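You operate a simulated robot arm through the tools that you are given. There is no shell and no other tool.

You are at the controls of a simulated robot arm. One attempt, no reset.

TASK
Wind the wrong tape back off and band the coil in the card's colour.
Fine: blue roll on the free peg; whole length on; arm out with the new roll on it; turntable locked again.

Only the result counts: the job must be done as asked and must still hold three seconds after the hand-in. Knocking over, shifting, dropping, spilling or breaking anything else fails it.

THE ROBOT
A 6-joint arm with a two-finger gripper, fixed in place. Base frame: the origin is at the foot of the arm, x ahead of it, y to its left, z up; the work surface is at about z = 820. Lengths are in mm, angles in rad, forces in N, time in s.
Its first joint turns from -2.897 to 2.897 rad. Payload 2.45 kg.
Tool frame: the origin (TCP) lies between the finger pads and is the grasp point; the fingertips stand 20 mm ahead of it; z points along the fingers, y is the line along which they close. The gripper opens to 140 mm. The gripper's body begins 168 mm behind the TCP.
Orientation is told as [roll, pitch, yaw] about the base's x, y, z axes, in that order, counted from this pose: with the fingers straight down and closing along the base's y, the tool's x points along the base's -x, its y along +y and its z along -z.

THE INTERFACE
- The arm moves only by the tool arm_command. Its argument "motion" is a list of rows, each an object of numbers (a shift or turn left out is 0, a gripper value left out holds the last): "x", "y", "z": the shift along the tool's x, y, z in mm; "ax", "ay", "az": the turn, a rotation vector about the tool's x, y, z in rad; "fingers": the gripper command, from -1 (fully open) to 1 (shut), values between in proportion. In form: [{"x": .., "y": .., "z": .., "ax": .., "ay": .., "az": .., "fingers": ..}, ...]. A call has 1 to 20 rows; each row is the pose to reach, as a shift and turn from the pose commanded when the call began, along the tool's axes at that moment. Rows are played at 5 a second. More than 50 mm and 0.15 rad between two rows, or a gripper value outside its range, and nothing of the call is played. Where a pose cannot be reached the arm comes as near as it can. A force on the tool above 90 N (or 10 N above the force at the start of the call, whichever is more), or a blocked arm, ends the call early, and 0.2 s more pass. Each finger travels about 45 mm/s and halts on what it meets, pressing with about 37 N; the grip force reading is that of the motor and also rises with nothing between the fingers. The clock runs only during rows and for 0.2 s after the last one: add rows that repeat a pose to give the fingers time. It gives the time, the measured TCP pose, the force on the tool (base axes), the opening and the grip force at its end, in the units of the frame above (readings bear some noise), with the torque about the TCP (base axes, N m) and any sound that the robot's microphone picked up.
- Cameras (640 x 400 px; columns grow to the right, rows downward): "scene" is fixed at [398.1, 499, 1581.2]; the picture's right is [-0.78, -0.62, 0.00], its down [-0.39, 0.48, -0.79] and it looks along [0.49, -0.61, -0.62] (base axes); focal length 352 px, centre (320, 200). "wrist" rides on the gripper at [78, 11, -209] in the tool frame; the picture's right is [-0.14, 0.99, 0.00], its down [-0.92, -0.13, -0.37] and it looks along [-0.36, -0.05, 0.93] (tool axes); focal length 280 px, centre (320, 200). There is no depth. A picture from a camera that has moved, and an enlarged one, comes with that camera's place and axes in the base frame and with its lens.
- grab_frame(camera): a new picture of that camera. The clock stands still meanwhile.
- enlarge(camera, box): a new picture of the part [left, top, right, bottom] of that camera's present view, enlarged. The clock stands still meanwhile.
- sign_off(): hands the job in; it is judged then, once.

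Places have to be worked out from the pictures, the camera data and where the tool is seen. Open the gripper and draw the arm clear of the work before you hand the job in, unless the task says otherwise.

The tools are called after "Request:" by a JSON object that holds its "op" and its "data". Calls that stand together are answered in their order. arm_command: Moves the arm, as the interface text tells. Its arguments: {"type":"object","properties":{"motion":{"type":"array"}},"required":["motion"]} The other tools are called the same way: grab_frame (camera) takes a picture; enlarge (camera, box) takes an enlarged picture of a part of a camera's view; sign_off () hands the job in.

At the start:

```text
clock: 0.0
ee_pos: [739.2, -158.0, 1195.6]
tcp_rot: [-0.002, 0.001, 0.001]
wrist_force: [-0.6, 0.2, 0.5]
wrist_torque: [-0.03, 0.0, -0.01]
opening: 139.8
gripper_force: 0.1
```

scene: 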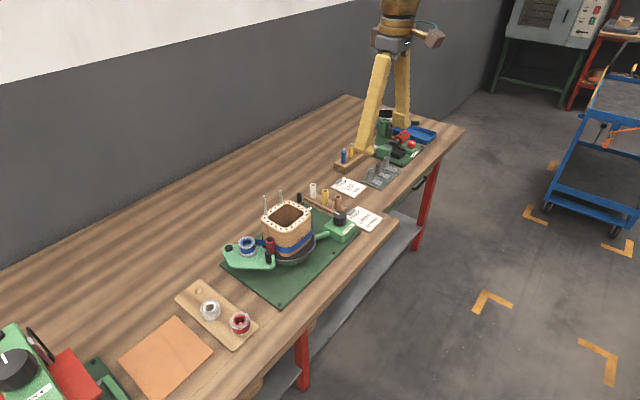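
wrist: 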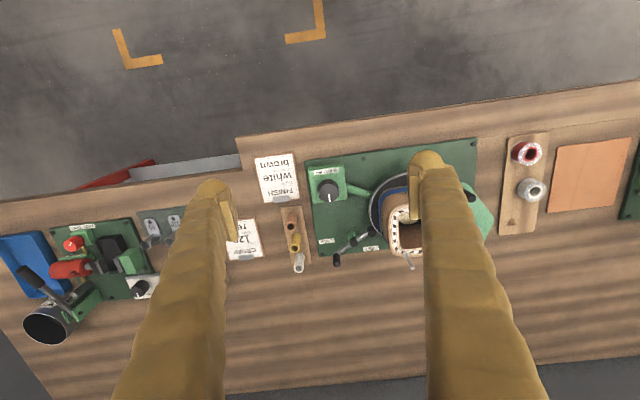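

I start by looking closely at the work area: the coil on its turntable, the cards, the rolls and pegs.

Request:
{"op": "enlarge", "data": {"camera": "scene", "box": [210, 170, 390, 310]}}

Request:
{"op": "enlarge", "data": {"camera": "wrist", "box": [220, 120, 500, 290]}}

Request:
{"op": "enlarge", "data": {"camera": "scene", "box": [160, 260, 280, 360]}}

Request:
{"op": "enlarge", "data": {"camera": "scene", "box": [290, 90, 450, 240]}}

```text
2.86 times, centred on (300, 240) of scene
camera zoom: at [398.1, 499.0, 1581.2], right [-0.78, -0.62, 0.0], down [-0.39, 0.48, -0.79], along [0.49, -0.61, -0.62], focal length 1006 px, centre (377, 86)
```

zoom: 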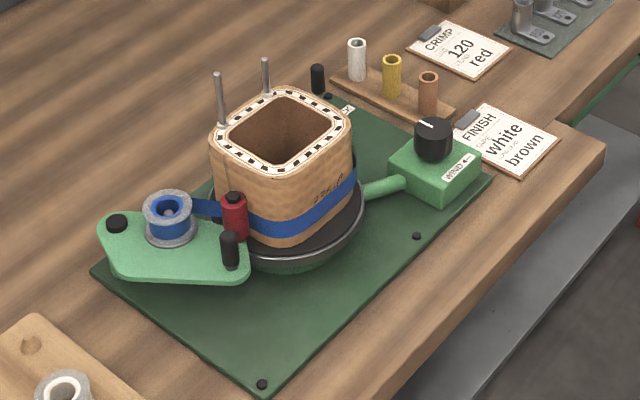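

```text
2.29 times, centred on (360, 205) of wrist
camera zoom: at [661.4, -145.4, 1405.8], right [0.14, 0.99, 0.0], down [0.92, -0.13, 0.37], along [0.36, -0.05, -0.93], focal length 641 px, centre (229, 189)
```

zoom: 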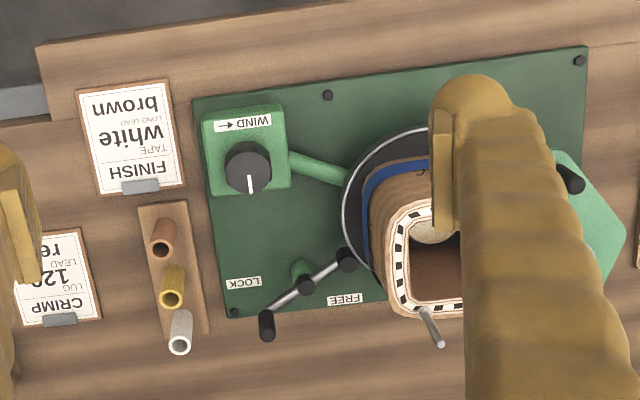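

```text
4.00 times, centred on (220, 310) of scene
camera zoom: at [398.1, 499.0, 1581.2], right [-0.78, -0.62, 0.0], down [-0.39, 0.48, -0.79], along [0.49, -0.61, -0.62], focal length 1408 px, centre (720, -240)
```

zoom: 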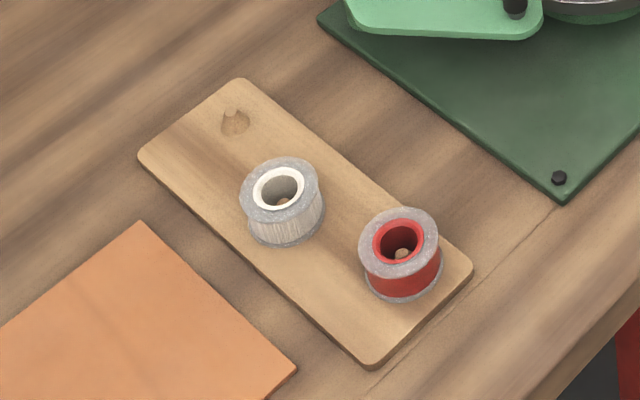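

```text
2.67 times, centred on (370, 165) of scene
camera zoom: at [398.1, 499.0, 1581.2], right [-0.78, -0.62, 0.0], down [-0.39, 0.48, -0.79], along [0.49, -0.61, -0.62], focal length 938 px, centre (187, 293)
```

zoom: 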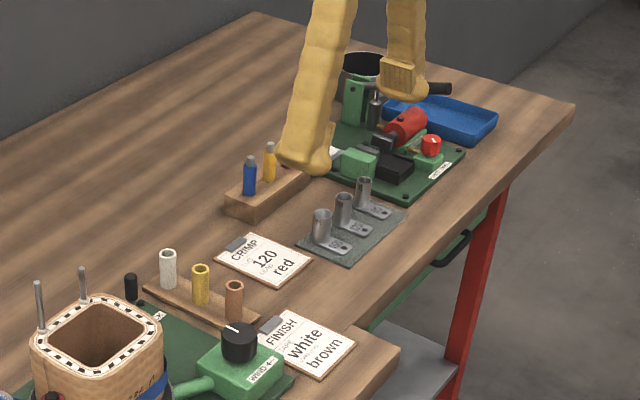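

The card says white tape (with brown for the long lead). I move the arm to get a better wrist view of the coil station and roll rack.

Request:
{"op": "arm_command", "data": {"motion": [{"y": 50}, {"y": 100}, {"y": 150}, {"y": 200, "x": 20}, {"y": 240, "x": 50}, {"y": 240, "x": 50}]}}

Request:
{"op": "grab_frame", "data": {"camera": "wrist"}}

Request:
{"op": "grab_frame", "data": {"camera": "scene"}}

```text
refused: row 4 steps farther than a row can; nothing moved
```

```text
taken
camera wrist: at [661.4, -145.4, 1405.8], right [0.14, 0.99, 0.0], down [0.92, -0.13, 0.37], along [0.36, -0.05, -0.93], focal length 280 px, centre (320, 200)
```

wrist: 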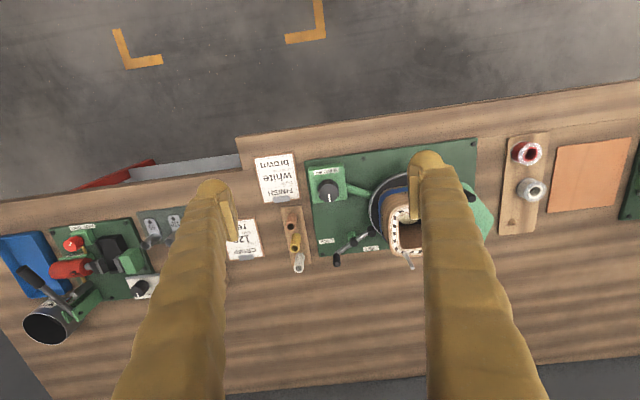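

```text
taken
```

scene: 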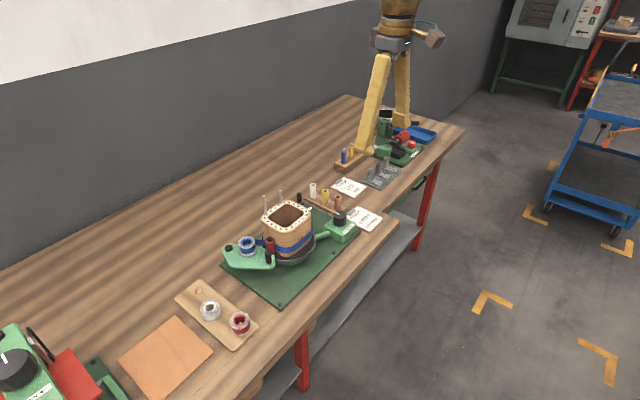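

The row step was too big; I replay it with smaller ones.

Request:
{"op": "arm_command", "data": {"motion": [{"y": 45}, {"y": 90}, {"y": 135}, {"y": 175, "x": 15}, {"y": 210, "x": 35}, {"y": 240, "x": 50}, {"y": 240, "x": 50}]}}

Request:
{"op": "grab_frame", "data": {"camera": "wrist"}}

Request:
{"op": "enlarge", "data": {"camera": "wrist", "box": [160, 100, 420, 300]}}

Request:
{"op": "enlarge", "data": {"camera": "wrist", "box": [220, 120, 420, 260]}}

```text
clock: 1.6
ee_pos: [689.2, 83.4, 1197.7]
tcp_rot: [0.002, 0.0, 0.0]
wrist_force: [0.7, 0.3, 0.0]
wrist_torque: [-0.01, 0.01, 0.02]
opening: 140.0
gripper_force: 0.0
```

```text
taken
camera wrist: at [611.4, 94.8, 1406.2], right [0.14, 0.99, 0.0], down [0.92, -0.13, 0.37], along [0.37, -0.05, -0.93], focal length 280 px, centre (320, 200)
```

wrist: 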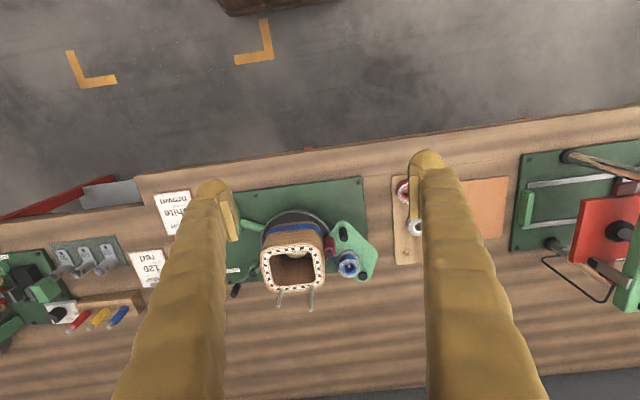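

```text
2.00 times, centred on (290, 200) of wrist
camera zoom: at [611.4, 94.8, 1406.2], right [0.14, 0.99, 0.0], down [0.92, -0.13, 0.37], along [0.37, -0.05, -0.93], focal length 561 px, centre (380, 200)
```

zoom: 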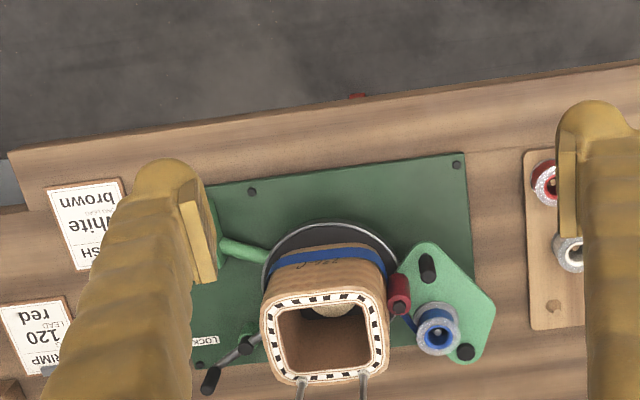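

```text
2.86 times, centred on (320, 190) of wrist
camera zoom: at [611.4, 94.8, 1406.2], right [0.14, 0.99, 0.0], down [0.92, -0.13, 0.37], along [0.37, -0.05, -0.93], focal length 801 px, centre (320, 229)
```

zoom: 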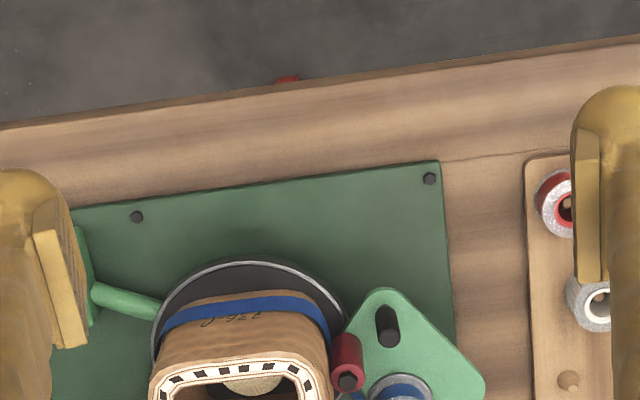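

I move forward to look more directly onto the coil, the roll arm and the lock lever.

Request:
{"op": "arm_command", "data": {"motion": [{"y": -25, "x": -40}, {"y": -40, "x": -80}, {"y": -60, "x": -120}, {"y": -60, "x": -120}]}}

Request:
{"op": "grab_frame", "data": {"camera": "wrist"}}

Request:
{"op": "enlarge", "data": {"camera": "wrist", "box": [220, 100, 420, 225]}}

```text
clock: 2.6
ee_pos: [809.9, 21.3, 1196.9]
tcp_rot: [0.002, -0.001, -0.001]
wrist_force: [0.4, 0.5, -0.7]
wrist_torque: [0.0, 0.01, -0.01]
opening: 140.2
gripper_force: 0.1
```

```text
taken
camera wrist: at [731.3, 33.8, 1405.9], right [0.14, 0.99, 0.0], down [0.92, -0.13, 0.37], along [0.37, -0.05, -0.93], focal length 280 px, centre (320, 200)
```

wrist: 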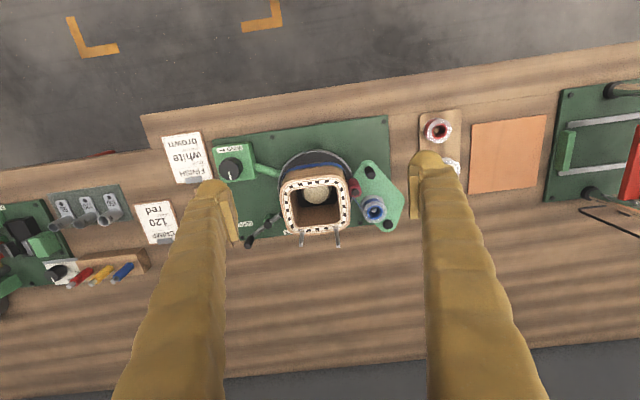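

```text
3.20 times, centred on (320, 162) of wrist
camera zoom: at [731.3, 33.8, 1405.9], right [0.14, 0.99, 0.0], down [0.92, -0.13, 0.37], along [0.37, -0.05, -0.93], focal length 897 px, centre (320, 320)
```

zoom: 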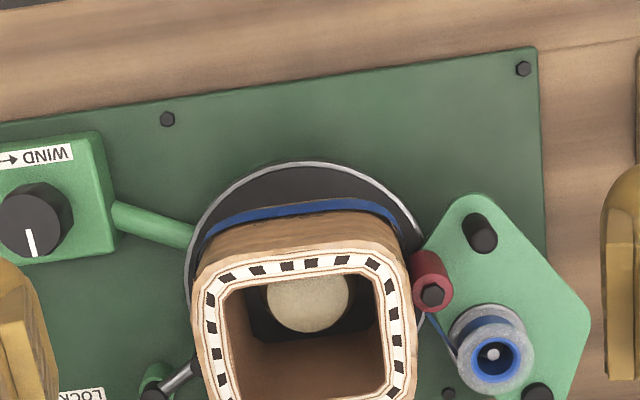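

The layout is clear: a green roll arm (pivot on the far side, handle on the near side, red press roller touching the coil), a wind knob, and a lock lever behind the coil currently at LOCK. I go lower on the knob/lever side for a close look.

Request:
{"op": "arm_command", "data": {"motion": [{"y": -30, "z": 25}, {"y": -60, "z": 60}, {"y": -90, "z": 90}, {"y": -110, "z": 110}, {"y": -110, "z": 110}]}}

Request:
{"op": "grab_frame", "data": {"camera": "wrist"}}

Request:
{"op": "enlarge", "data": {"camera": "wrist", "box": [220, 80, 420, 205]}}

Request:
{"op": "enlarge", "data": {"camera": "wrist", "box": [220, 180, 420, 305]}}

```text
clock: 3.8
ee_pos: [809.8, -87.4, 1084.9]
tcp_rot: [0.0, 0.0, 0.001]
wrist_force: [-0.1, 0.2, -0.5]
wrist_torque: [-0.01, -0.02, 0.03]
opening: 140.3
gripper_force: 0.0
```

```text
taken
camera wrist: at [731.5, -76.7, 1294.4], right [0.14, 0.99, 0.0], down [0.92, -0.13, 0.37], along [0.37, -0.05, -0.93], focal length 280 px, centre (320, 200)
```

wrist: 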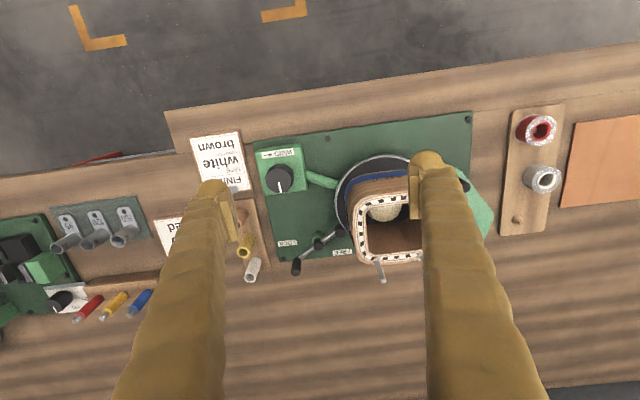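

```text
3.20 times, centred on (320, 142) of wrist
camera zoom: at [731.5, -76.7, 1294.4], right [0.14, 0.99, 0.0], down [0.92, -0.13, 0.37], along [0.37, -0.05, -0.93], focal length 897 px, centre (320, 384)
```

zoom: 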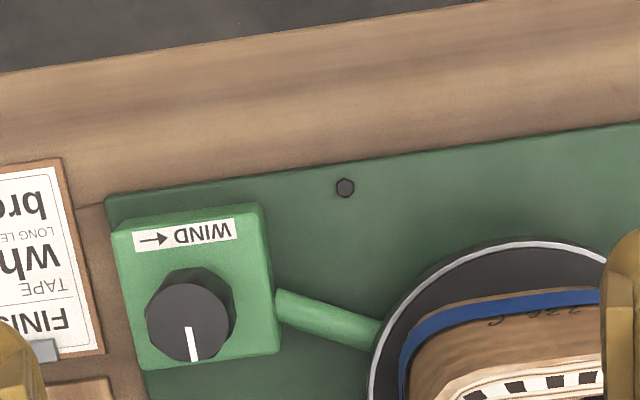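

```text
3.20 times, centred on (320, 242) of wrist
camera zoom: at [731.5, -76.7, 1294.4], right [0.14, 0.99, 0.0], down [0.92, -0.13, 0.37], along [0.37, -0.05, -0.93], focal length 897 px, centre (320, 64)
```

zoom: 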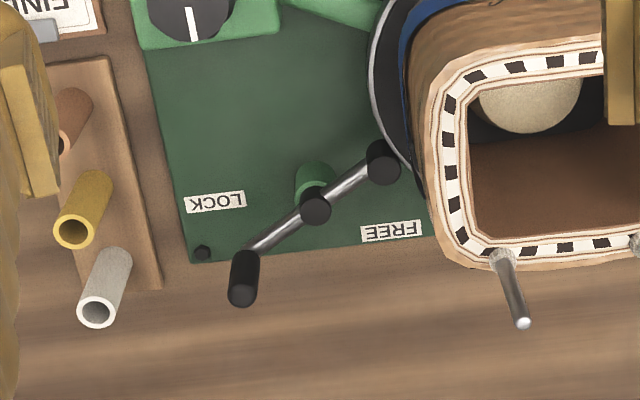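

The lever is a brake: a black pad presses the rim, and its upright handle (≈(1015,-158,890)) sits at LOCK, pivoting on a hub at about (989,-115). I yaw the gripper 90° so the camera sits on the -y side, closing the fingers, and look at it from there.

Request:
{"op": "arm_command", "data": {"motion": [{"x": -8, "y": -12, "az": -0.14, "fingers": 1}, {"x": -16, "y": -24, "az": -0.28}, {"x": -24, "y": -36, "az": -0.42}, {"x": -32, "y": -48, "az": -0.56}, {"x": -40, "y": -60, "az": -0.7}, {"x": -48, "y": -72, "az": -0.84}, {"x": -56, "y": -84, "az": -0.98}, {"x": -64, "y": -96, "az": -1.12}, {"x": -72, "y": -108, "az": -1.26}, {"x": -80, "y": -120, "az": -1.4}, {"x": -90, "y": -132, "az": -1.54}, {"x": -90, "y": -132, "az": -1.571}, {"x": -90, "y": -132, "az": -1.571}]}}

Request:
{"op": "grab_frame", "data": {"camera": "wrist"}}

Request:
{"op": "grab_frame", "data": {"camera": "scene"}}

```text
clock: 6.6
ee_pos: [899.6, -218.0, 1086.5]
tcp_rot: [0.0, 0.0, 1.573]
wrist_force: [-0.3, -0.5, -0.3]
wrist_torque: [0.04, -0.04, 0.02]
opening: 0.0
gripper_force: 29.6
```

```text
taken
camera wrist: at [889.3, -296.5, 1296.0], right [-0.99, 0.14, 0.0], down [0.13, 0.92, 0.37], along [0.05, 0.37, -0.93], focal length 280 px, centre (320, 200)
```

wrist: 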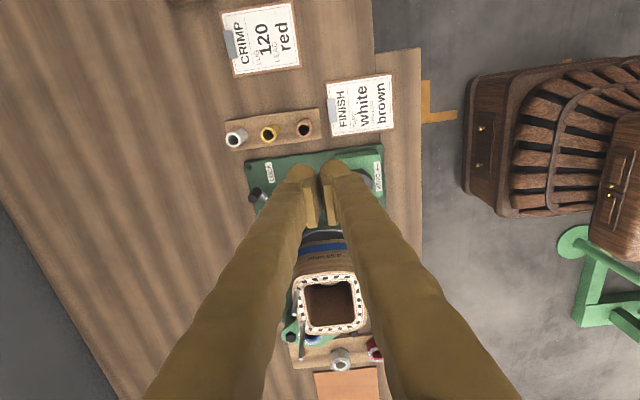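

```text
taken
```

scene: 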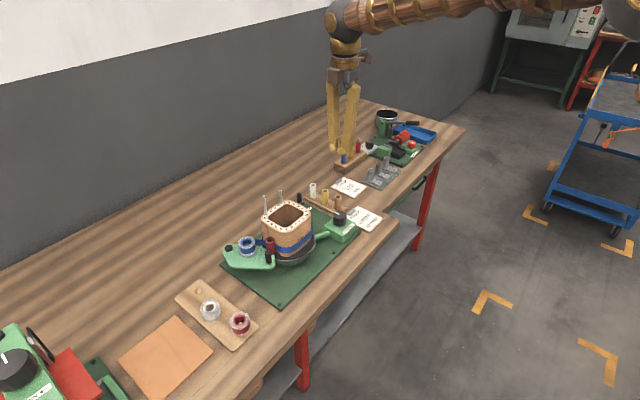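

Now I tilt the closed fingers forward about 0.5 rad and go to a point above the gap between the lever handle and the sleeves.

Request:
{"op": "arm_command", "data": {"motion": [{"x": -4, "y": -24, "z": 20, "ax": 0.1, "fingers": 1}, {"x": -8, "y": -48, "z": 40, "ax": 0.2}, {"x": -12, "y": -72, "z": 60, "ax": 0.3}, {"x": -16, "y": -98, "z": 80, "ax": 0.4}, {"x": -20, "y": -122, "z": 100, "ax": 0.5}, {"x": -20, "y": -122, "z": 126, "ax": 0.5}, {"x": -20, "y": -122, "z": 126, "ax": 0.5}]}}

Request:
{"op": "grab_frame", "data": {"camera": "wrist"}}

Request:
{"op": "enlarge", "data": {"camera": "scene", "box": [230, 100, 410, 240]}}

```text
clock: 8.2
ee_pos: [1020.5, -199.4, 959.4]
tcp_rot: [-0.501, -0.001, 1.572]
wrist_force: [0.8, 0.5, 0.5]
wrist_torque: [-0.03, 0.0, 0.02]
opening: 0.2
gripper_force: 29.6
```

```text
taken
camera wrist: at [911.9, -277.6, 1138.1], right [-0.87, 0.14, -0.47], down [-0.06, 0.92, 0.38], along [0.49, 0.37, -0.79], focal length 280 px, centre (320, 200)
```

wrist: 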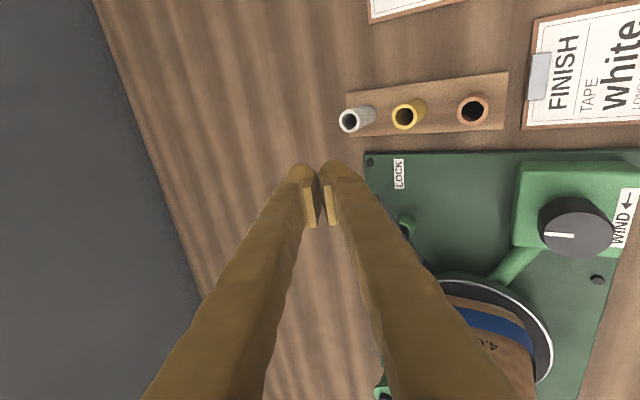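

```text
2.86 times, centred on (320, 170) of scene
camera zoom: at [398.1, 499.0, 1581.2], right [-0.78, -0.62, 0.0], down [-0.39, 0.48, -0.79], along [0.49, -0.61, -0.62], focal length 1006 px, centre (320, 286)
```

zoom: 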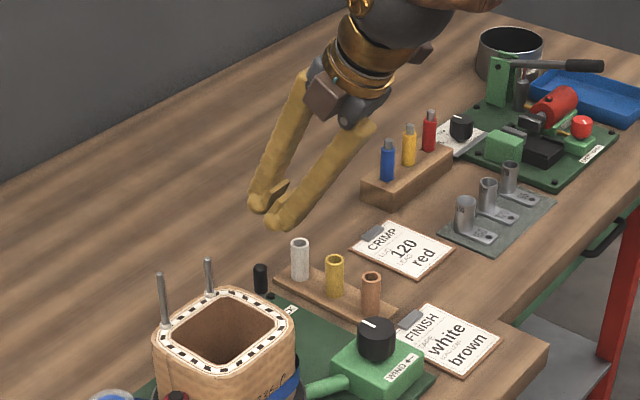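

The pose is reachable. The handle and sleeves agree between views, so I lower the fingers into the gap beside the handle.

Request:
{"op": "arm_command", "data": {"motion": [{"x": 1, "y": 13, "z": 21}, {"x": 1, "y": 26, "z": 42}, {"x": 1, "y": 39, "z": 63}, {"x": 1, "y": 39, "z": 63}]}}

Request:
{"op": "enlarge", "data": {"camera": "scene", "box": [260, 160, 360, 240]}}

Request:
{"op": "grab_frame", "data": {"camera": "wrist"}}

```text
clock: 9.2
ee_pos: [1017.7, -198.7, 887.4]
tcp_rot: [-0.501, 0.0, 1.57]
wrist_force: [0.3, 0.3, -0.5]
wrist_torque: [-0.02, 0.0, -0.01]
opening: 0.0
gripper_force: 29.1
```

```text
5.00 times, centred on (310, 200) of scene
camera zoom: at [398.1, 499.0, 1581.2], right [-0.78, -0.62, 0.0], down [-0.39, 0.48, -0.79], along [0.49, -0.61, -0.62], focal length 1760 px, centre (370, 200)
```

zoom: 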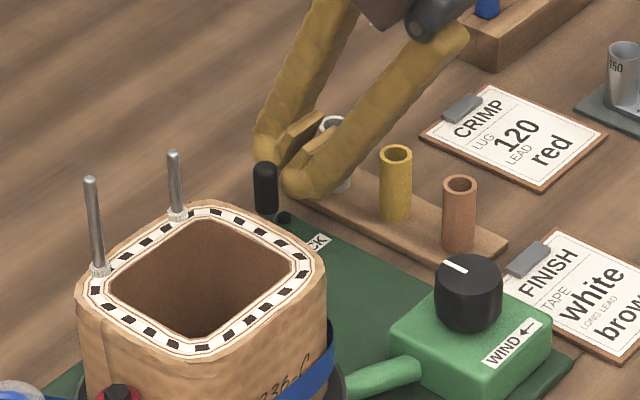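

```text
taken
camera wrist: at [907.4, -276.9, 1065.2], right [-0.87, 0.14, -0.48], down [-0.06, 0.92, 0.38], along [0.49, 0.36, -0.79], focal length 280 px, centre (320, 200)
```

wrist: 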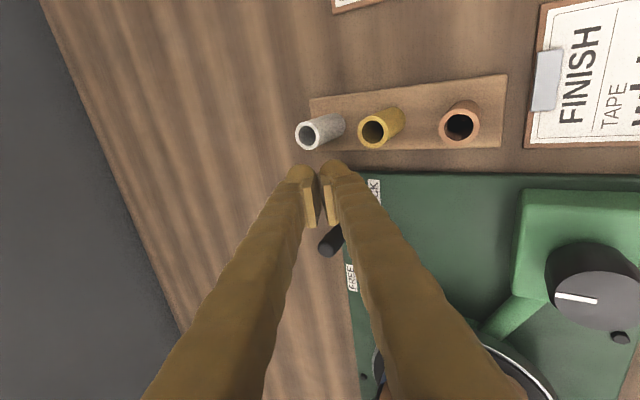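

The handle is just to the +y side of the fingers. I push it in +y, following its arc.

Request:
{"op": "arm_command", "data": {"motion": [{"x": -10, "y": -3.5, "z": 1.9}, {"x": -20, "y": -7, "z": 3.8}, {"x": -30, "y": -9.7, "z": 5.3}, {"x": -40, "y": -12.3, "z": 6.7}, {"x": -50, "y": -14, "z": 7.7}, {"x": -50, "y": -14, "z": 7.7}]}}

Request:
{"op": "enlarge", "data": {"camera": "scene", "box": [260, 160, 360, 240]}}

Request:
{"op": "grab_frame", "data": {"camera": "wrist"}}

```text
clock: 10.0
ee_pos: [1027.4, -181.7, 887.3]
tcp_rot: [-0.504, 0.004, 1.564]
wrist_force: [-2.9, -13.5, -2.0]
wrist_torque: [0.14, -0.06, 0.28]
opening: 0.0
gripper_force: 29.4
stopped in row 4: the force on the tool passed its limit at 110 N (the readings are from after the stop); the commanded pose is now the measured one
```

```text
5.00 times, centred on (310, 200) of scene
camera zoom: at [398.1, 499.0, 1581.2], right [-0.78, -0.62, 0.0], down [-0.39, 0.48, -0.79], along [0.49, -0.61, -0.62], focal length 1760 px, centre (370, 200)
```

zoom: 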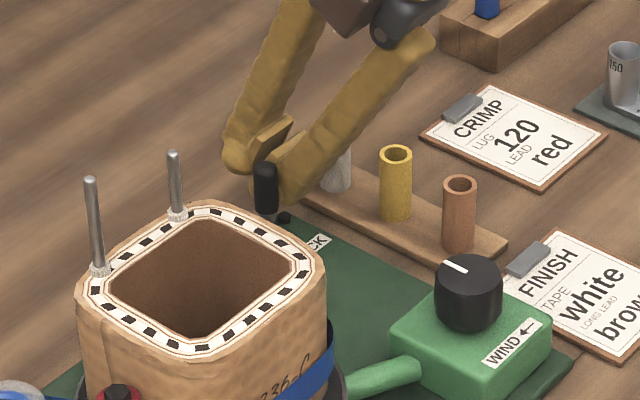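

```text
taken
camera wrist: at [917.3, -257.7, 1066.4], right [-0.87, 0.14, -0.48], down [-0.06, 0.92, 0.38], along [0.49, 0.36, -0.79], focal length 280 px, centre (320, 200)
```

wrist: 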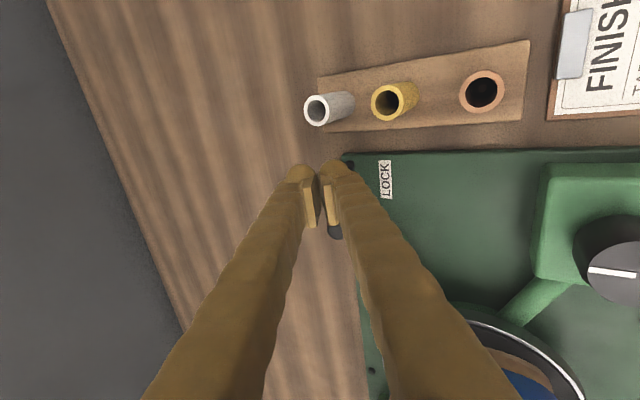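

The handle did not budge at 110 N pushed purely along y, which is poor leverage at this angle. I back off and take a closer look at the lever and its pad before trying again.

Request:
{"op": "arm_command", "data": {"motion": [{"x": 8, "y": 0, "z": 0}, {"x": 16}, {"x": 18, "y": -12, "z": -22}, {"x": 18, "y": -24, "z": -44}, {"x": 30, "y": -36, "z": -66}, {"x": 60, "y": -40, "z": -70}, {"x": 60, "y": -40, "z": -70}]}}

Request:
{"op": "grab_frame", "data": {"camera": "wrist"}}

Request:
{"op": "enlarge", "data": {"camera": "wrist", "box": [280, 180, 480, 305]}}

```text
clock: 11.6
ee_pos: [1028.8, -241.8, 969.2]
tcp_rot: [-0.504, 0.006, 1.567]
wrist_force: [0.0, 0.5, -0.8]
wrist_torque: [0.0, -0.01, 0.01]
opening: 0.0
gripper_force: 29.6
```

```text
taken
camera wrist: at [918.1, -318.2, 1147.5], right [-0.87, 0.14, -0.48], down [-0.06, 0.92, 0.38], along [0.49, 0.36, -0.79], focal length 280 px, centre (320, 200)
```

wrist: 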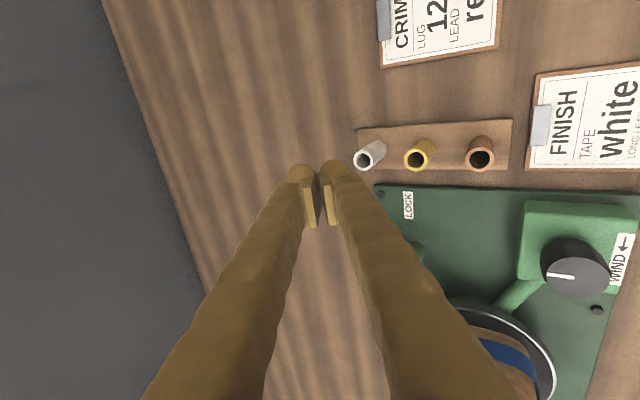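

```text
3.20 times, centred on (380, 242) of wrist
camera zoom: at [918.1, -318.2, 1147.5], right [-0.87, 0.14, -0.48], down [-0.06, 0.92, 0.38], along [0.49, 0.36, -0.79], focal length 897 px, centre (128, 64)
```

zoom: 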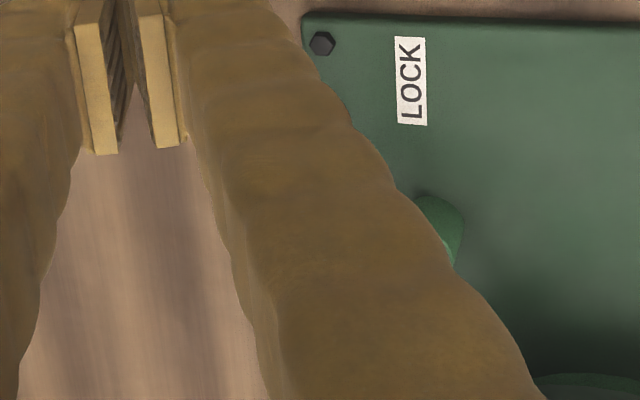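

The fingers hide the lever; I lift, untilt and open so the wrist camera sees it between the fingers.

Request:
{"op": "arm_command", "data": {"motion": [{"x": -2, "y": 5, "z": -24, "ax": -0.1, "fingers": -1}, {"x": -4, "y": 10, "z": -48, "ax": -0.2}, {"x": -7, "y": 15, "z": -72, "ax": -0.3}, {"x": -10, "y": 20, "z": -96, "ax": -0.4}, {"x": -12, "y": 26, "z": -118, "ax": -0.5}, {"x": -12, "y": 26, "z": -118, "ax": -0.5}, {"x": -12, "y": 26, "z": -118, "ax": -0.5}]}}

Request:
{"op": "grab_frame", "data": {"camera": "wrist"}}

Request:
{"op": "enlarge", "data": {"camera": "wrist", "box": [230, 150, 390, 250]}}

```text
clock: 13.2
ee_pos: [947.9, -227.4, 1059.1]
tcp_rot: [-0.002, 0.004, 1.566]
wrist_force: [0.1, 0.4, 0.8]
wrist_torque: [0.01, 0.03, 0.0]
opening: 140.1
gripper_force: 0.0
```

```text
taken
camera wrist: at [937.7, -303.7, 1269.2], right [-0.99, 0.14, 0.0], down [0.13, 0.92, 0.36], along [0.05, 0.36, -0.93], focal length 280 px, centre (320, 200)
```

wrist: 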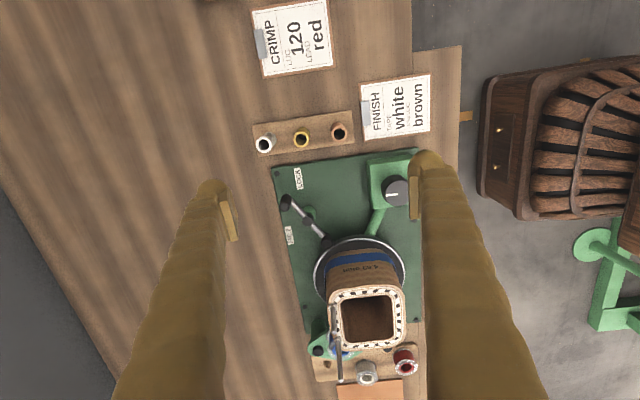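

```text
4.00 times, centred on (310, 200) of wrist
camera zoom: at [937.7, -303.7, 1269.2], right [-0.99, 0.14, 0.0], down [0.13, 0.92, 0.36], along [0.05, 0.36, -0.93], focal length 1122 px, centre (360, 200)
```

zoom: 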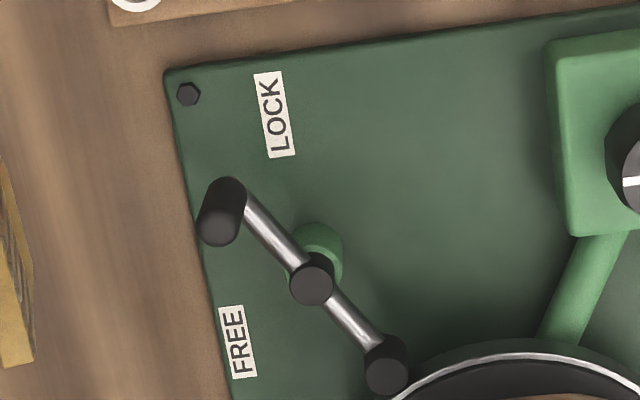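

Now the geometry is clear: the handle sits close to LOCK and must swing along its arc past +x toward FREE. My earlier push was mostly radial and jammed by friction. I'll turn the tool so a finger face points along the arc, and push tangentially.

Request:
{"op": "arm_command", "data": {"motion": [{"az": 0.11, "fingers": 1}, {"az": 0.22}, {"az": 0.33}, {"az": 0.436}, {"az": 0.436}, {"az": 0.436}, {"az": 0.436}]}}

```text
clock: 14.8
ee_pos: [947.0, -227.5, 1058.7]
tcp_rot: [-0.005, 0.003, 1.129]
wrist_force: [-0.4, 0.3, 0.5]
wrist_torque: [0.0, 0.0, 0.01]
opening: 0.3
gripper_force: 3.3
```

Yaw is set; now I lean the fingers outward and move above the start of the push.

Request:
{"op": "arm_command", "data": {"motion": [{"x": -10, "y": -5.6, "z": 20, "ax": 0.1, "fingers": 1}, {"x": -20, "y": -11.3, "z": 40, "ax": 0.2}, {"x": -30, "y": -17, "z": 60, "ax": 0.3}, {"x": -40, "y": -22.6, "z": 80, "ax": 0.4}, {"x": -49.6, "y": -28.2, "z": 99, "ax": 0.5}, {"x": -49.6, "y": -28.2, "z": 99, "ax": 0.5}]}}

Request:
{"op": "enlarge", "data": {"camera": "scene", "box": [260, 160, 360, 240]}}

Request:
{"op": "grab_frame", "data": {"camera": "wrist"}}

```text
clock: 16.2
ee_pos: [996.4, -194.5, 962.1]
tcp_rot: [-0.503, 0.002, 1.128]
wrist_force: [-1.0, 0.4, -0.5]
wrist_torque: [0.02, -0.01, 0.0]
opening: 0.0
gripper_force: 29.1
```

```text
5.00 times, centred on (310, 200) of scene
camera zoom: at [398.1, 499.0, 1581.2], right [-0.78, -0.62, 0.0], down [-0.39, 0.48, -0.79], along [0.49, -0.61, -0.62], focal length 1760 px, centre (370, 200)
```

zoom: 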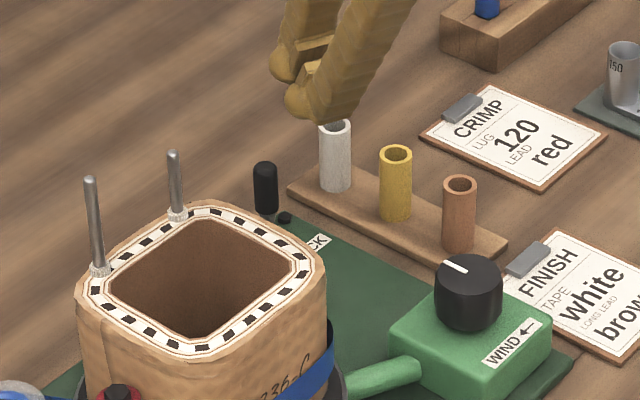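

```text
taken
camera wrist: at [863.8, -216.5, 1139.7], right [-0.73, 0.49, -0.48], down [0.33, 0.86, 0.38], along [0.6, 0.12, -0.79], focal length 280 px, centre (320, 200)
```

wrist: 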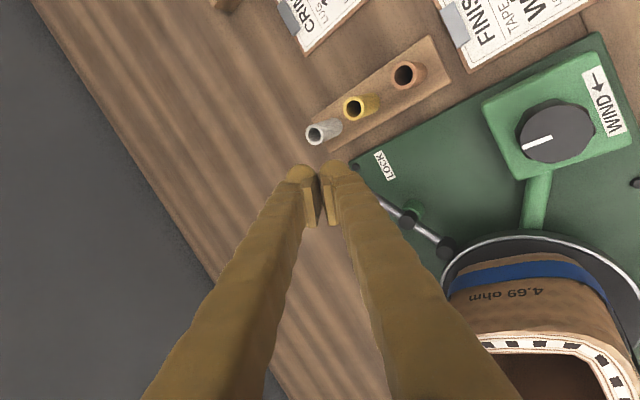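

Clear of the sleeves. I lower beside the handle.

Request:
{"op": "arm_command", "data": {"motion": [{"x": 0.5, "y": 12, "z": 20}, {"x": 1, "y": 24, "z": 40}, {"x": 1.3, "y": 36, "z": 60}, {"x": 1.3, "y": 36, "z": 60}]}}

Request:
{"op": "enlarge", "data": {"camera": "scene", "box": [260, 160, 360, 240]}}

Request:
{"op": "enlarge", "data": {"camera": "wrist", "box": [260, 130, 460, 255]}}

```text
clock: 17.2
ee_pos: [993.8, -194.5, 891.4]
tcp_rot: [-0.504, 0.001, 1.129]
wrist_force: [0.2, 0.5, -0.5]
wrist_torque: [0.01, -0.01, 0.0]
opening: 0.1
gripper_force: 29.9
```

```text
5.00 times, centred on (310, 200) of scene
camera zoom: at [398.1, 499.0, 1581.2], right [-0.78, -0.62, 0.0], down [-0.39, 0.48, -0.79], along [0.49, -0.61, -0.62], focal length 1760 px, centre (370, 200)
```

zoom: 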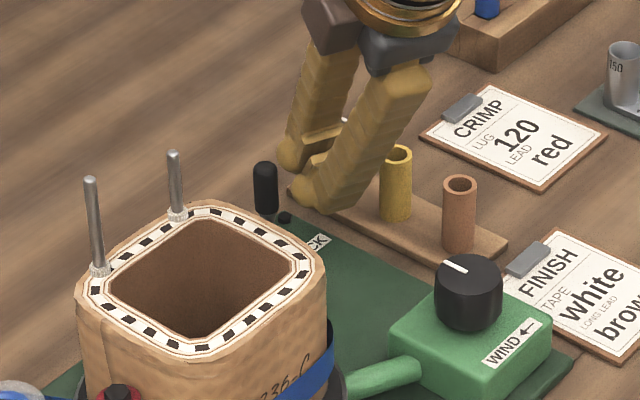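

```text
3.20 times, centred on (360, 192) of wrist
camera zoom: at [861.0, -216.7, 1070.2], right [-0.73, 0.49, -0.48], down [0.33, 0.86, 0.38], along [0.6, 0.12, -0.79], focal length 897 px, centre (192, 224)
```

zoom: 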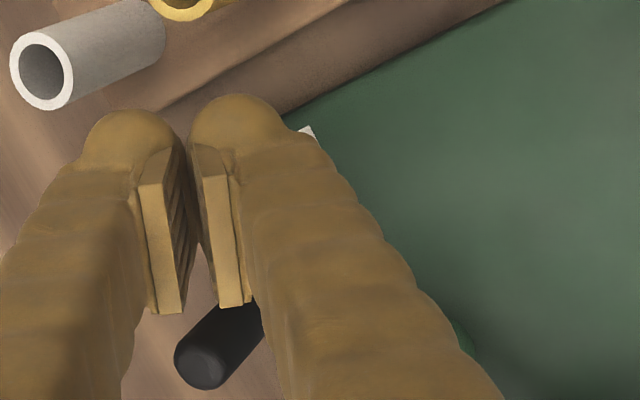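

Handle is right ahead of the finger face. I push along the arc in small steps.

Request:
{"op": "arm_command", "data": {"motion": [{"x": -8}, {"x": -14}, {"x": -20, "y": -2, "z": 1}, {"x": -27, "y": -4.8, "z": 2.6}, {"x": -33, "y": -6, "z": 3.3}, {"x": -39.7, "y": -7.1, "z": 3.9}, {"x": -46, "y": -6.9, "z": 3.7}, {"x": -52.8, "y": -6.5, "z": 3.5}, {"x": -52.8, "y": -6.5, "z": 3.5}]}}

Request:
{"op": "enlarge", "data": {"camera": "scene", "box": [260, 160, 360, 240]}}

Request:
{"op": "enlarge", "data": {"camera": "wrist", "box": [260, 130, 460, 255]}}

```text
clock: 18.1
ee_pos: [999.8, -183.4, 889.7]
tcp_rot: [-0.495, 0.008, 1.119]
wrist_force: [-5.5, -12.0, -2.3]
wrist_torque: [-0.17, 0.09, 0.02]
opening: 0.0
gripper_force: 29.8
stopped in row 4: the force on the tool passed its limit at 107 N (the readings are from after the stop); the commanded pose is now the measured one
```

```text
5.00 times, centred on (310, 200) of scene
camera zoom: at [398.1, 499.0, 1581.2], right [-0.78, -0.62, 0.0], down [-0.39, 0.48, -0.79], along [0.49, -0.61, -0.62], focal length 1760 px, centre (370, 200)
```

zoom: 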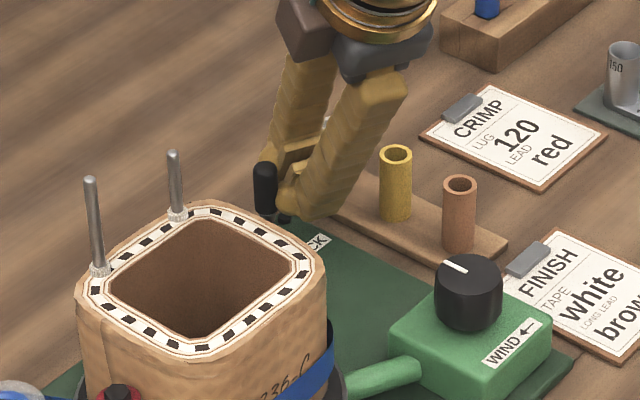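

```text
3.20 times, centred on (360, 192) of wrist
camera zoom: at [869.0, -204.6, 1069.0], right [-0.73, 0.5, -0.47], down [0.34, 0.86, 0.38], along [0.59, 0.11, -0.8], focal length 897 px, centre (192, 224)
```

zoom: 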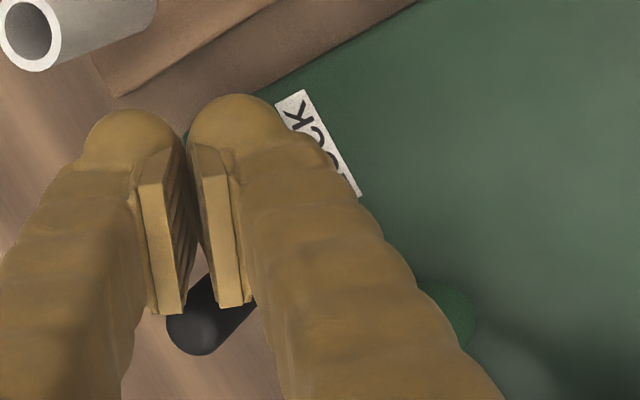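

Still fixed at 107 N although pushed nearly tangentially, so the handle probably is at its end stop in that direction. I lift over to the other side of the handle to test the opposite direction gently.

Request:
{"op": "arm_command", "data": {"motion": [{"x": 8}, {"x": 14}, {"x": 14, "y": -12, "z": -22}, {"x": 14, "y": -24, "z": -44}, {"x": 14, "y": -36, "z": -66}, {"x": -12, "y": -40, "z": -66}, {"x": -36, "y": -38, "z": -65}, {"x": -60, "y": -36, "z": -64}, {"x": -70, "y": -35.5, "z": -63.5}, {"x": -70, "y": -35.5, "z": -63.5}]}}

Request:
{"op": "enlarge", "data": {"camera": "scene", "box": [230, 130, 370, 240]}}

Request:
{"op": "grab_frame", "data": {"camera": "wrist"}}

```text
clock: 20.3
ee_pos: [1031.8, -119.1, 963.6]
tcp_rot: [-0.497, 0.009, 1.121]
wrist_force: [0.1, 0.1, -0.3]
wrist_torque: [0.04, 0.01, 0.0]
opening: 0.1
gripper_force: 30.0
```

```text
3.64 times, centred on (300, 185) of scene
camera zoom: at [398.1, 499.0, 1581.2], right [-0.78, -0.62, 0.0], down [-0.39, 0.48, -0.79], along [0.49, -0.61, -0.62], focal length 1280 px, centre (393, 254)
```

zoom: 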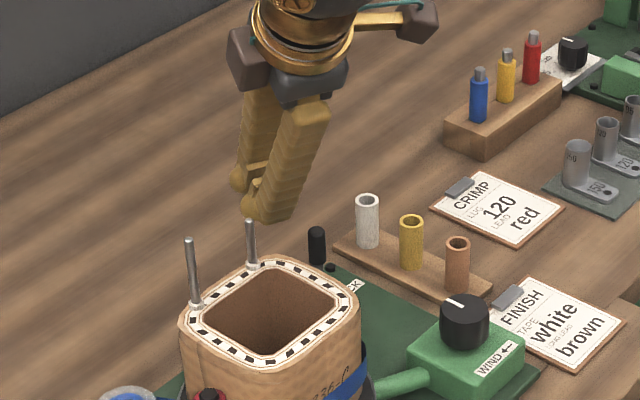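

```text
taken
camera wrist: at [900.1, -140.1, 1141.9], right [-0.73, 0.5, -0.47], down [0.34, 0.86, 0.38], along [0.59, 0.11, -0.8], focal length 280 px, centre (320, 200)
```

wrist: 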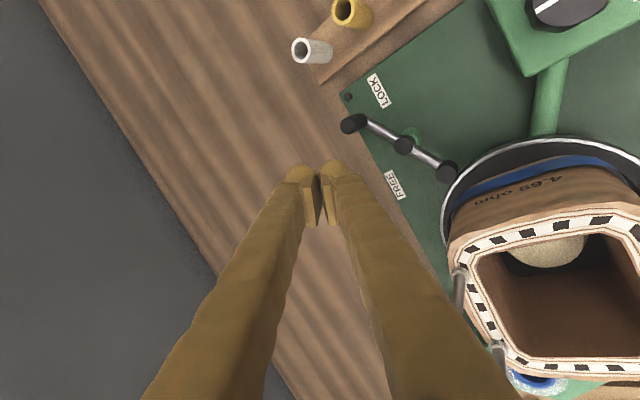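

This view shows the lever very well; I enlarge it.

Request:
{"op": "enlarge", "data": {"camera": "wrist", "box": [330, 60, 490, 220]}}

Request:
{"op": "enlarge", "data": {"camera": "wrist", "box": [380, 120, 480, 190]}}

```text
2.50 times, centred on (410, 140) of wrist
camera zoom: at [900.1, -140.1, 1141.9], right [-0.73, 0.5, -0.47], down [0.34, 0.86, 0.38], along [0.59, 0.11, -0.8], focal length 701 px, centre (95, 350)
```

zoom: 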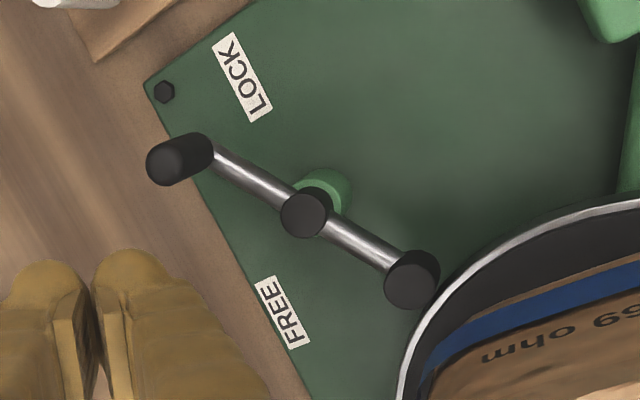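

```text
5.71 times, centred on (430, 155) of wrist
camera zoom: at [900.1, -140.1, 1141.9], right [-0.73, 0.5, -0.47], down [0.34, 0.86, 0.38], along [0.59, 0.11, -0.8], focal length 1602 px, centre (-309, 457)
```

zoom: 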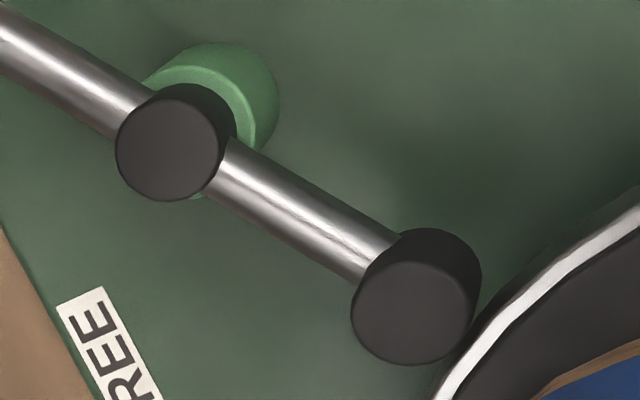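

The pad presses the rim almost exactly at dead centre. I lower on the +y side of the handle to test pushing it the other way.

Request:
{"op": "arm_command", "data": {"motion": [{"x": 0.5, "y": 12, "z": 21}, {"x": 1, "y": 25, "z": 42}, {"x": 1.3, "y": 37.6, "z": 62.7}, {"x": 1.3, "y": 37.6, "z": 62.7}]}}

Request:
{"op": "enlarge", "data": {"camera": "wrist", "box": [260, 60, 460, 220]}}

```text
clock: 21.3
ee_pos: [1027.8, -120.7, 889.2]
tcp_rot: [-0.497, 0.008, 1.123]
wrist_force: [-0.4, -0.3, -0.5]
wrist_torque: [-0.01, -0.01, 0.01]
opening: 0.0
gripper_force: 29.5
```

```text
2.50 times, centred on (360, 140) of wrist
camera zoom: at [896.4, -141.5, 1068.7], right [-0.73, 0.5, -0.47], down [0.34, 0.86, 0.38], along [0.6, 0.11, -0.8], focal length 701 px, centre (220, 350)
```

zoom: 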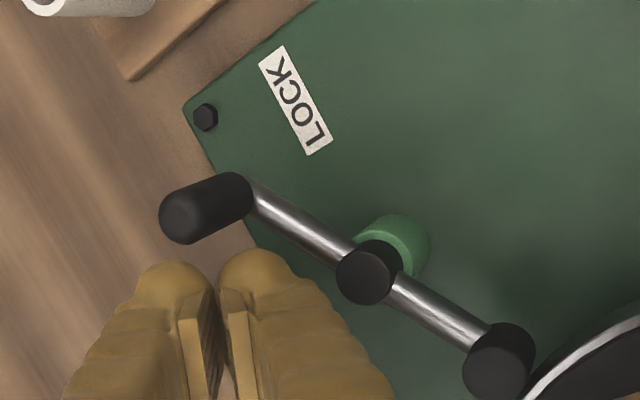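

I push toward the LOCK side gently in small steps.

Request:
{"op": "arm_command", "data": {"motion": [{"x": 8}, {"x": 13}, {"x": 17.2, "y": 1, "z": -0.5}, {"x": 20.3, "y": 4, "z": -2}, {"x": 23.5, "y": 8, "z": -4.3}, {"x": 23.5, "y": 8, "z": -4.3}]}}

Request:
{"op": "enlarge", "data": {"camera": "wrist", "box": [260, 60, 460, 220]}}

```text
clock: 22.7
ee_pos: [1009.7, -136.7, 887.5]
tcp_rot: [-0.497, 0.008, 1.123]
wrist_force: [-0.6, 0.1, 0.2]
wrist_torque: [-0.01, -0.02, -0.02]
opening: 0.0
gripper_force: 28.8
```

```text
2.50 times, centred on (360, 140) of wrist
camera zoom: at [879.0, -158.2, 1068.1], right [-0.73, 0.5, -0.47], down [0.34, 0.86, 0.38], along [0.59, 0.11, -0.8], focal length 701 px, centre (220, 350)
```

zoom: 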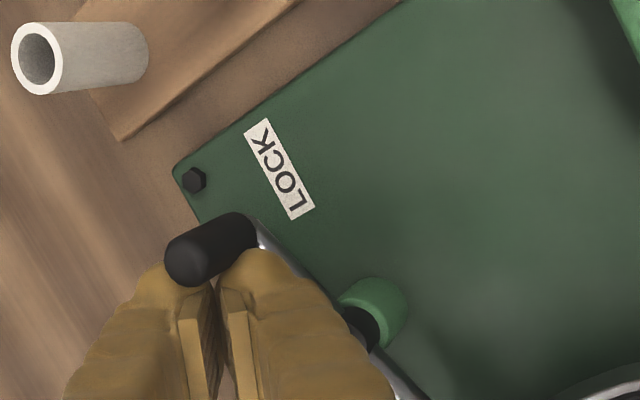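

No contact yet; I go on.

Request:
{"op": "arm_command", "data": {"motion": [{"x": 4}, {"x": 8}, {"x": 12}, {"x": 16, "y": 2, "z": -1}, {"x": 16, "y": 2, "z": -1}]}}

Request:
{"op": "enlarge", "data": {"camera": "wrist", "box": [260, 60, 460, 220]}}

Request:
{"op": "enlarge", "data": {"camera": "scene", "box": [260, 160, 360, 240]}}

```text
clock: 23.9
ee_pos: [1002.2, -150.1, 889.6]
tcp_rot: [-0.496, 0.009, 1.122]
wrist_force: [-0.3, 0.6, -0.5]
wrist_torque: [0.04, 0.0, 0.03]
opening: 0.1
gripper_force: 30.5
```

```text
2.50 times, centred on (360, 140) of wrist
camera zoom: at [870.6, -171.8, 1068.5], right [-0.73, 0.5, -0.47], down [0.34, 0.86, 0.38], along [0.59, 0.11, -0.8], focal length 701 px, centre (220, 350)
```

zoom: 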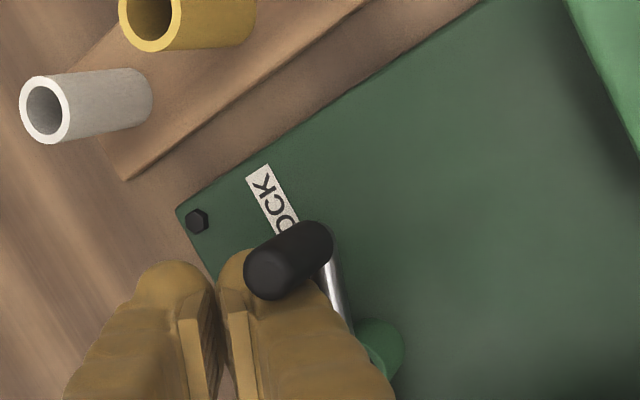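

```text
5.00 times, centred on (310, 200) of scene
camera zoom: at [398.1, 499.0, 1581.2], right [-0.78, -0.62, 0.0], down [-0.39, 0.48, -0.79], along [0.49, -0.61, -0.62], focal length 1760 px, centre (370, 200)
```

zoom: 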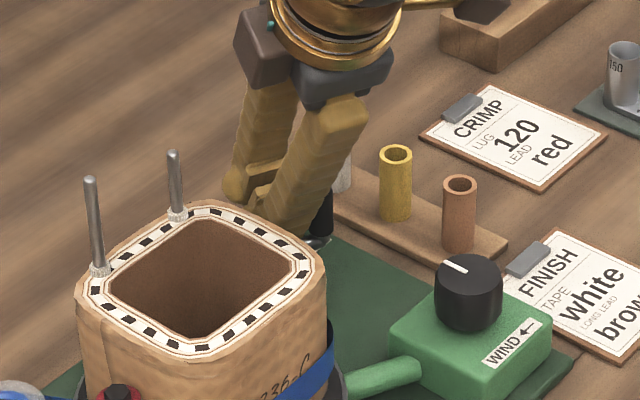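

The lever moves easily this way. I lift off to see what its new position does to the pad.

Request:
{"op": "arm_command", "data": {"motion": [{"x": -10}, {"x": -16}, {"x": -16, "y": -12, "z": -22}, {"x": -16, "y": -24, "z": -44}, {"x": -30, "y": -36, "z": -66}, {"x": -30, "y": -36, "z": -66}]}}

Request:
{"op": "enlarge", "data": {"camera": "wrist", "box": [310, 60, 510, 220]}}

```text
clock: 25.3
ee_pos: [1016.1, -123.1, 963.0]
tcp_rot: [-0.497, 0.008, 1.122]
wrist_force: [-0.8, -0.6, 0.2]
wrist_torque: [-0.01, 0.01, -0.01]
opening: 0.1
gripper_force: 29.0
```

```text
2.50 times, centred on (410, 140) of wrist
camera zoom: at [883.6, -143.9, 1143.0], right [-0.73, 0.5, -0.47], down [0.34, 0.86, 0.38], along [0.59, 0.11, -0.8], focal length 701 px, centre (95, 350)
```

zoom: 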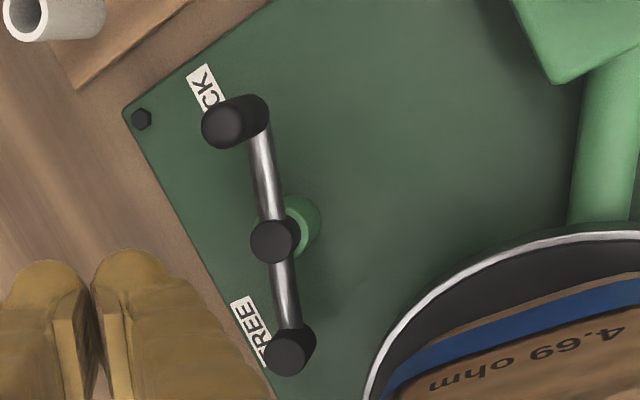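

The pad has swung away from the rim to the FREE label, so the turntable is released now (locked = handle back at its hard stop). Next I untilt and go to the wind knob.

Request:
{"op": "arm_command", "data": {"motion": [{"x": 10, "y": 5, "z": -17, "ax": -0.1}, {"x": 20, "y": 10, "z": -34, "ax": -0.2}, {"x": 30, "y": 16, "z": -50, "ax": -0.3}, {"x": 40, "y": 22, "z": -66, "ax": -0.4}, {"x": 52, "y": 27, "z": -83, "ax": -0.497}, {"x": 52, "y": 27, "z": -83, "ax": -0.497}]}}

Request:
{"op": "grab_frame", "data": {"camera": "wrist"}}

```text
clock: 26.7
ee_pos: [935.1, -141.7, 1024.5]
tcp_rot: [0.002, 0.008, 1.122]
wrist_force: [-0.1, 0.5, 0.3]
wrist_torque: [-0.01, 0.01, 0.01]
opening: 0.0
gripper_force: 29.5
```

```text
taken
camera wrist: at [892.7, -204.6, 1234.3], right [-0.83, 0.55, 0.0], down [0.52, 0.78, 0.36], along [0.2, 0.3, -0.93], focal length 280 px, centre (320, 200)
```

wrist: 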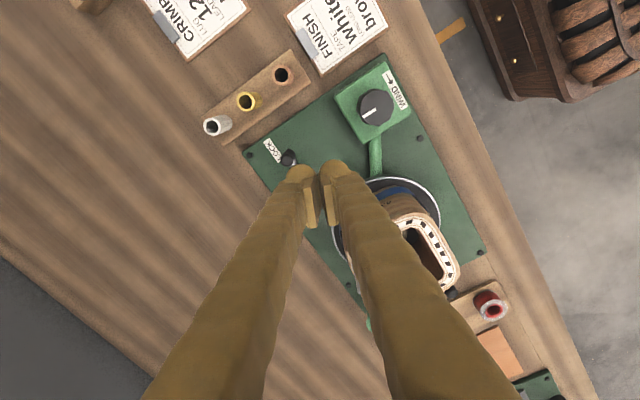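

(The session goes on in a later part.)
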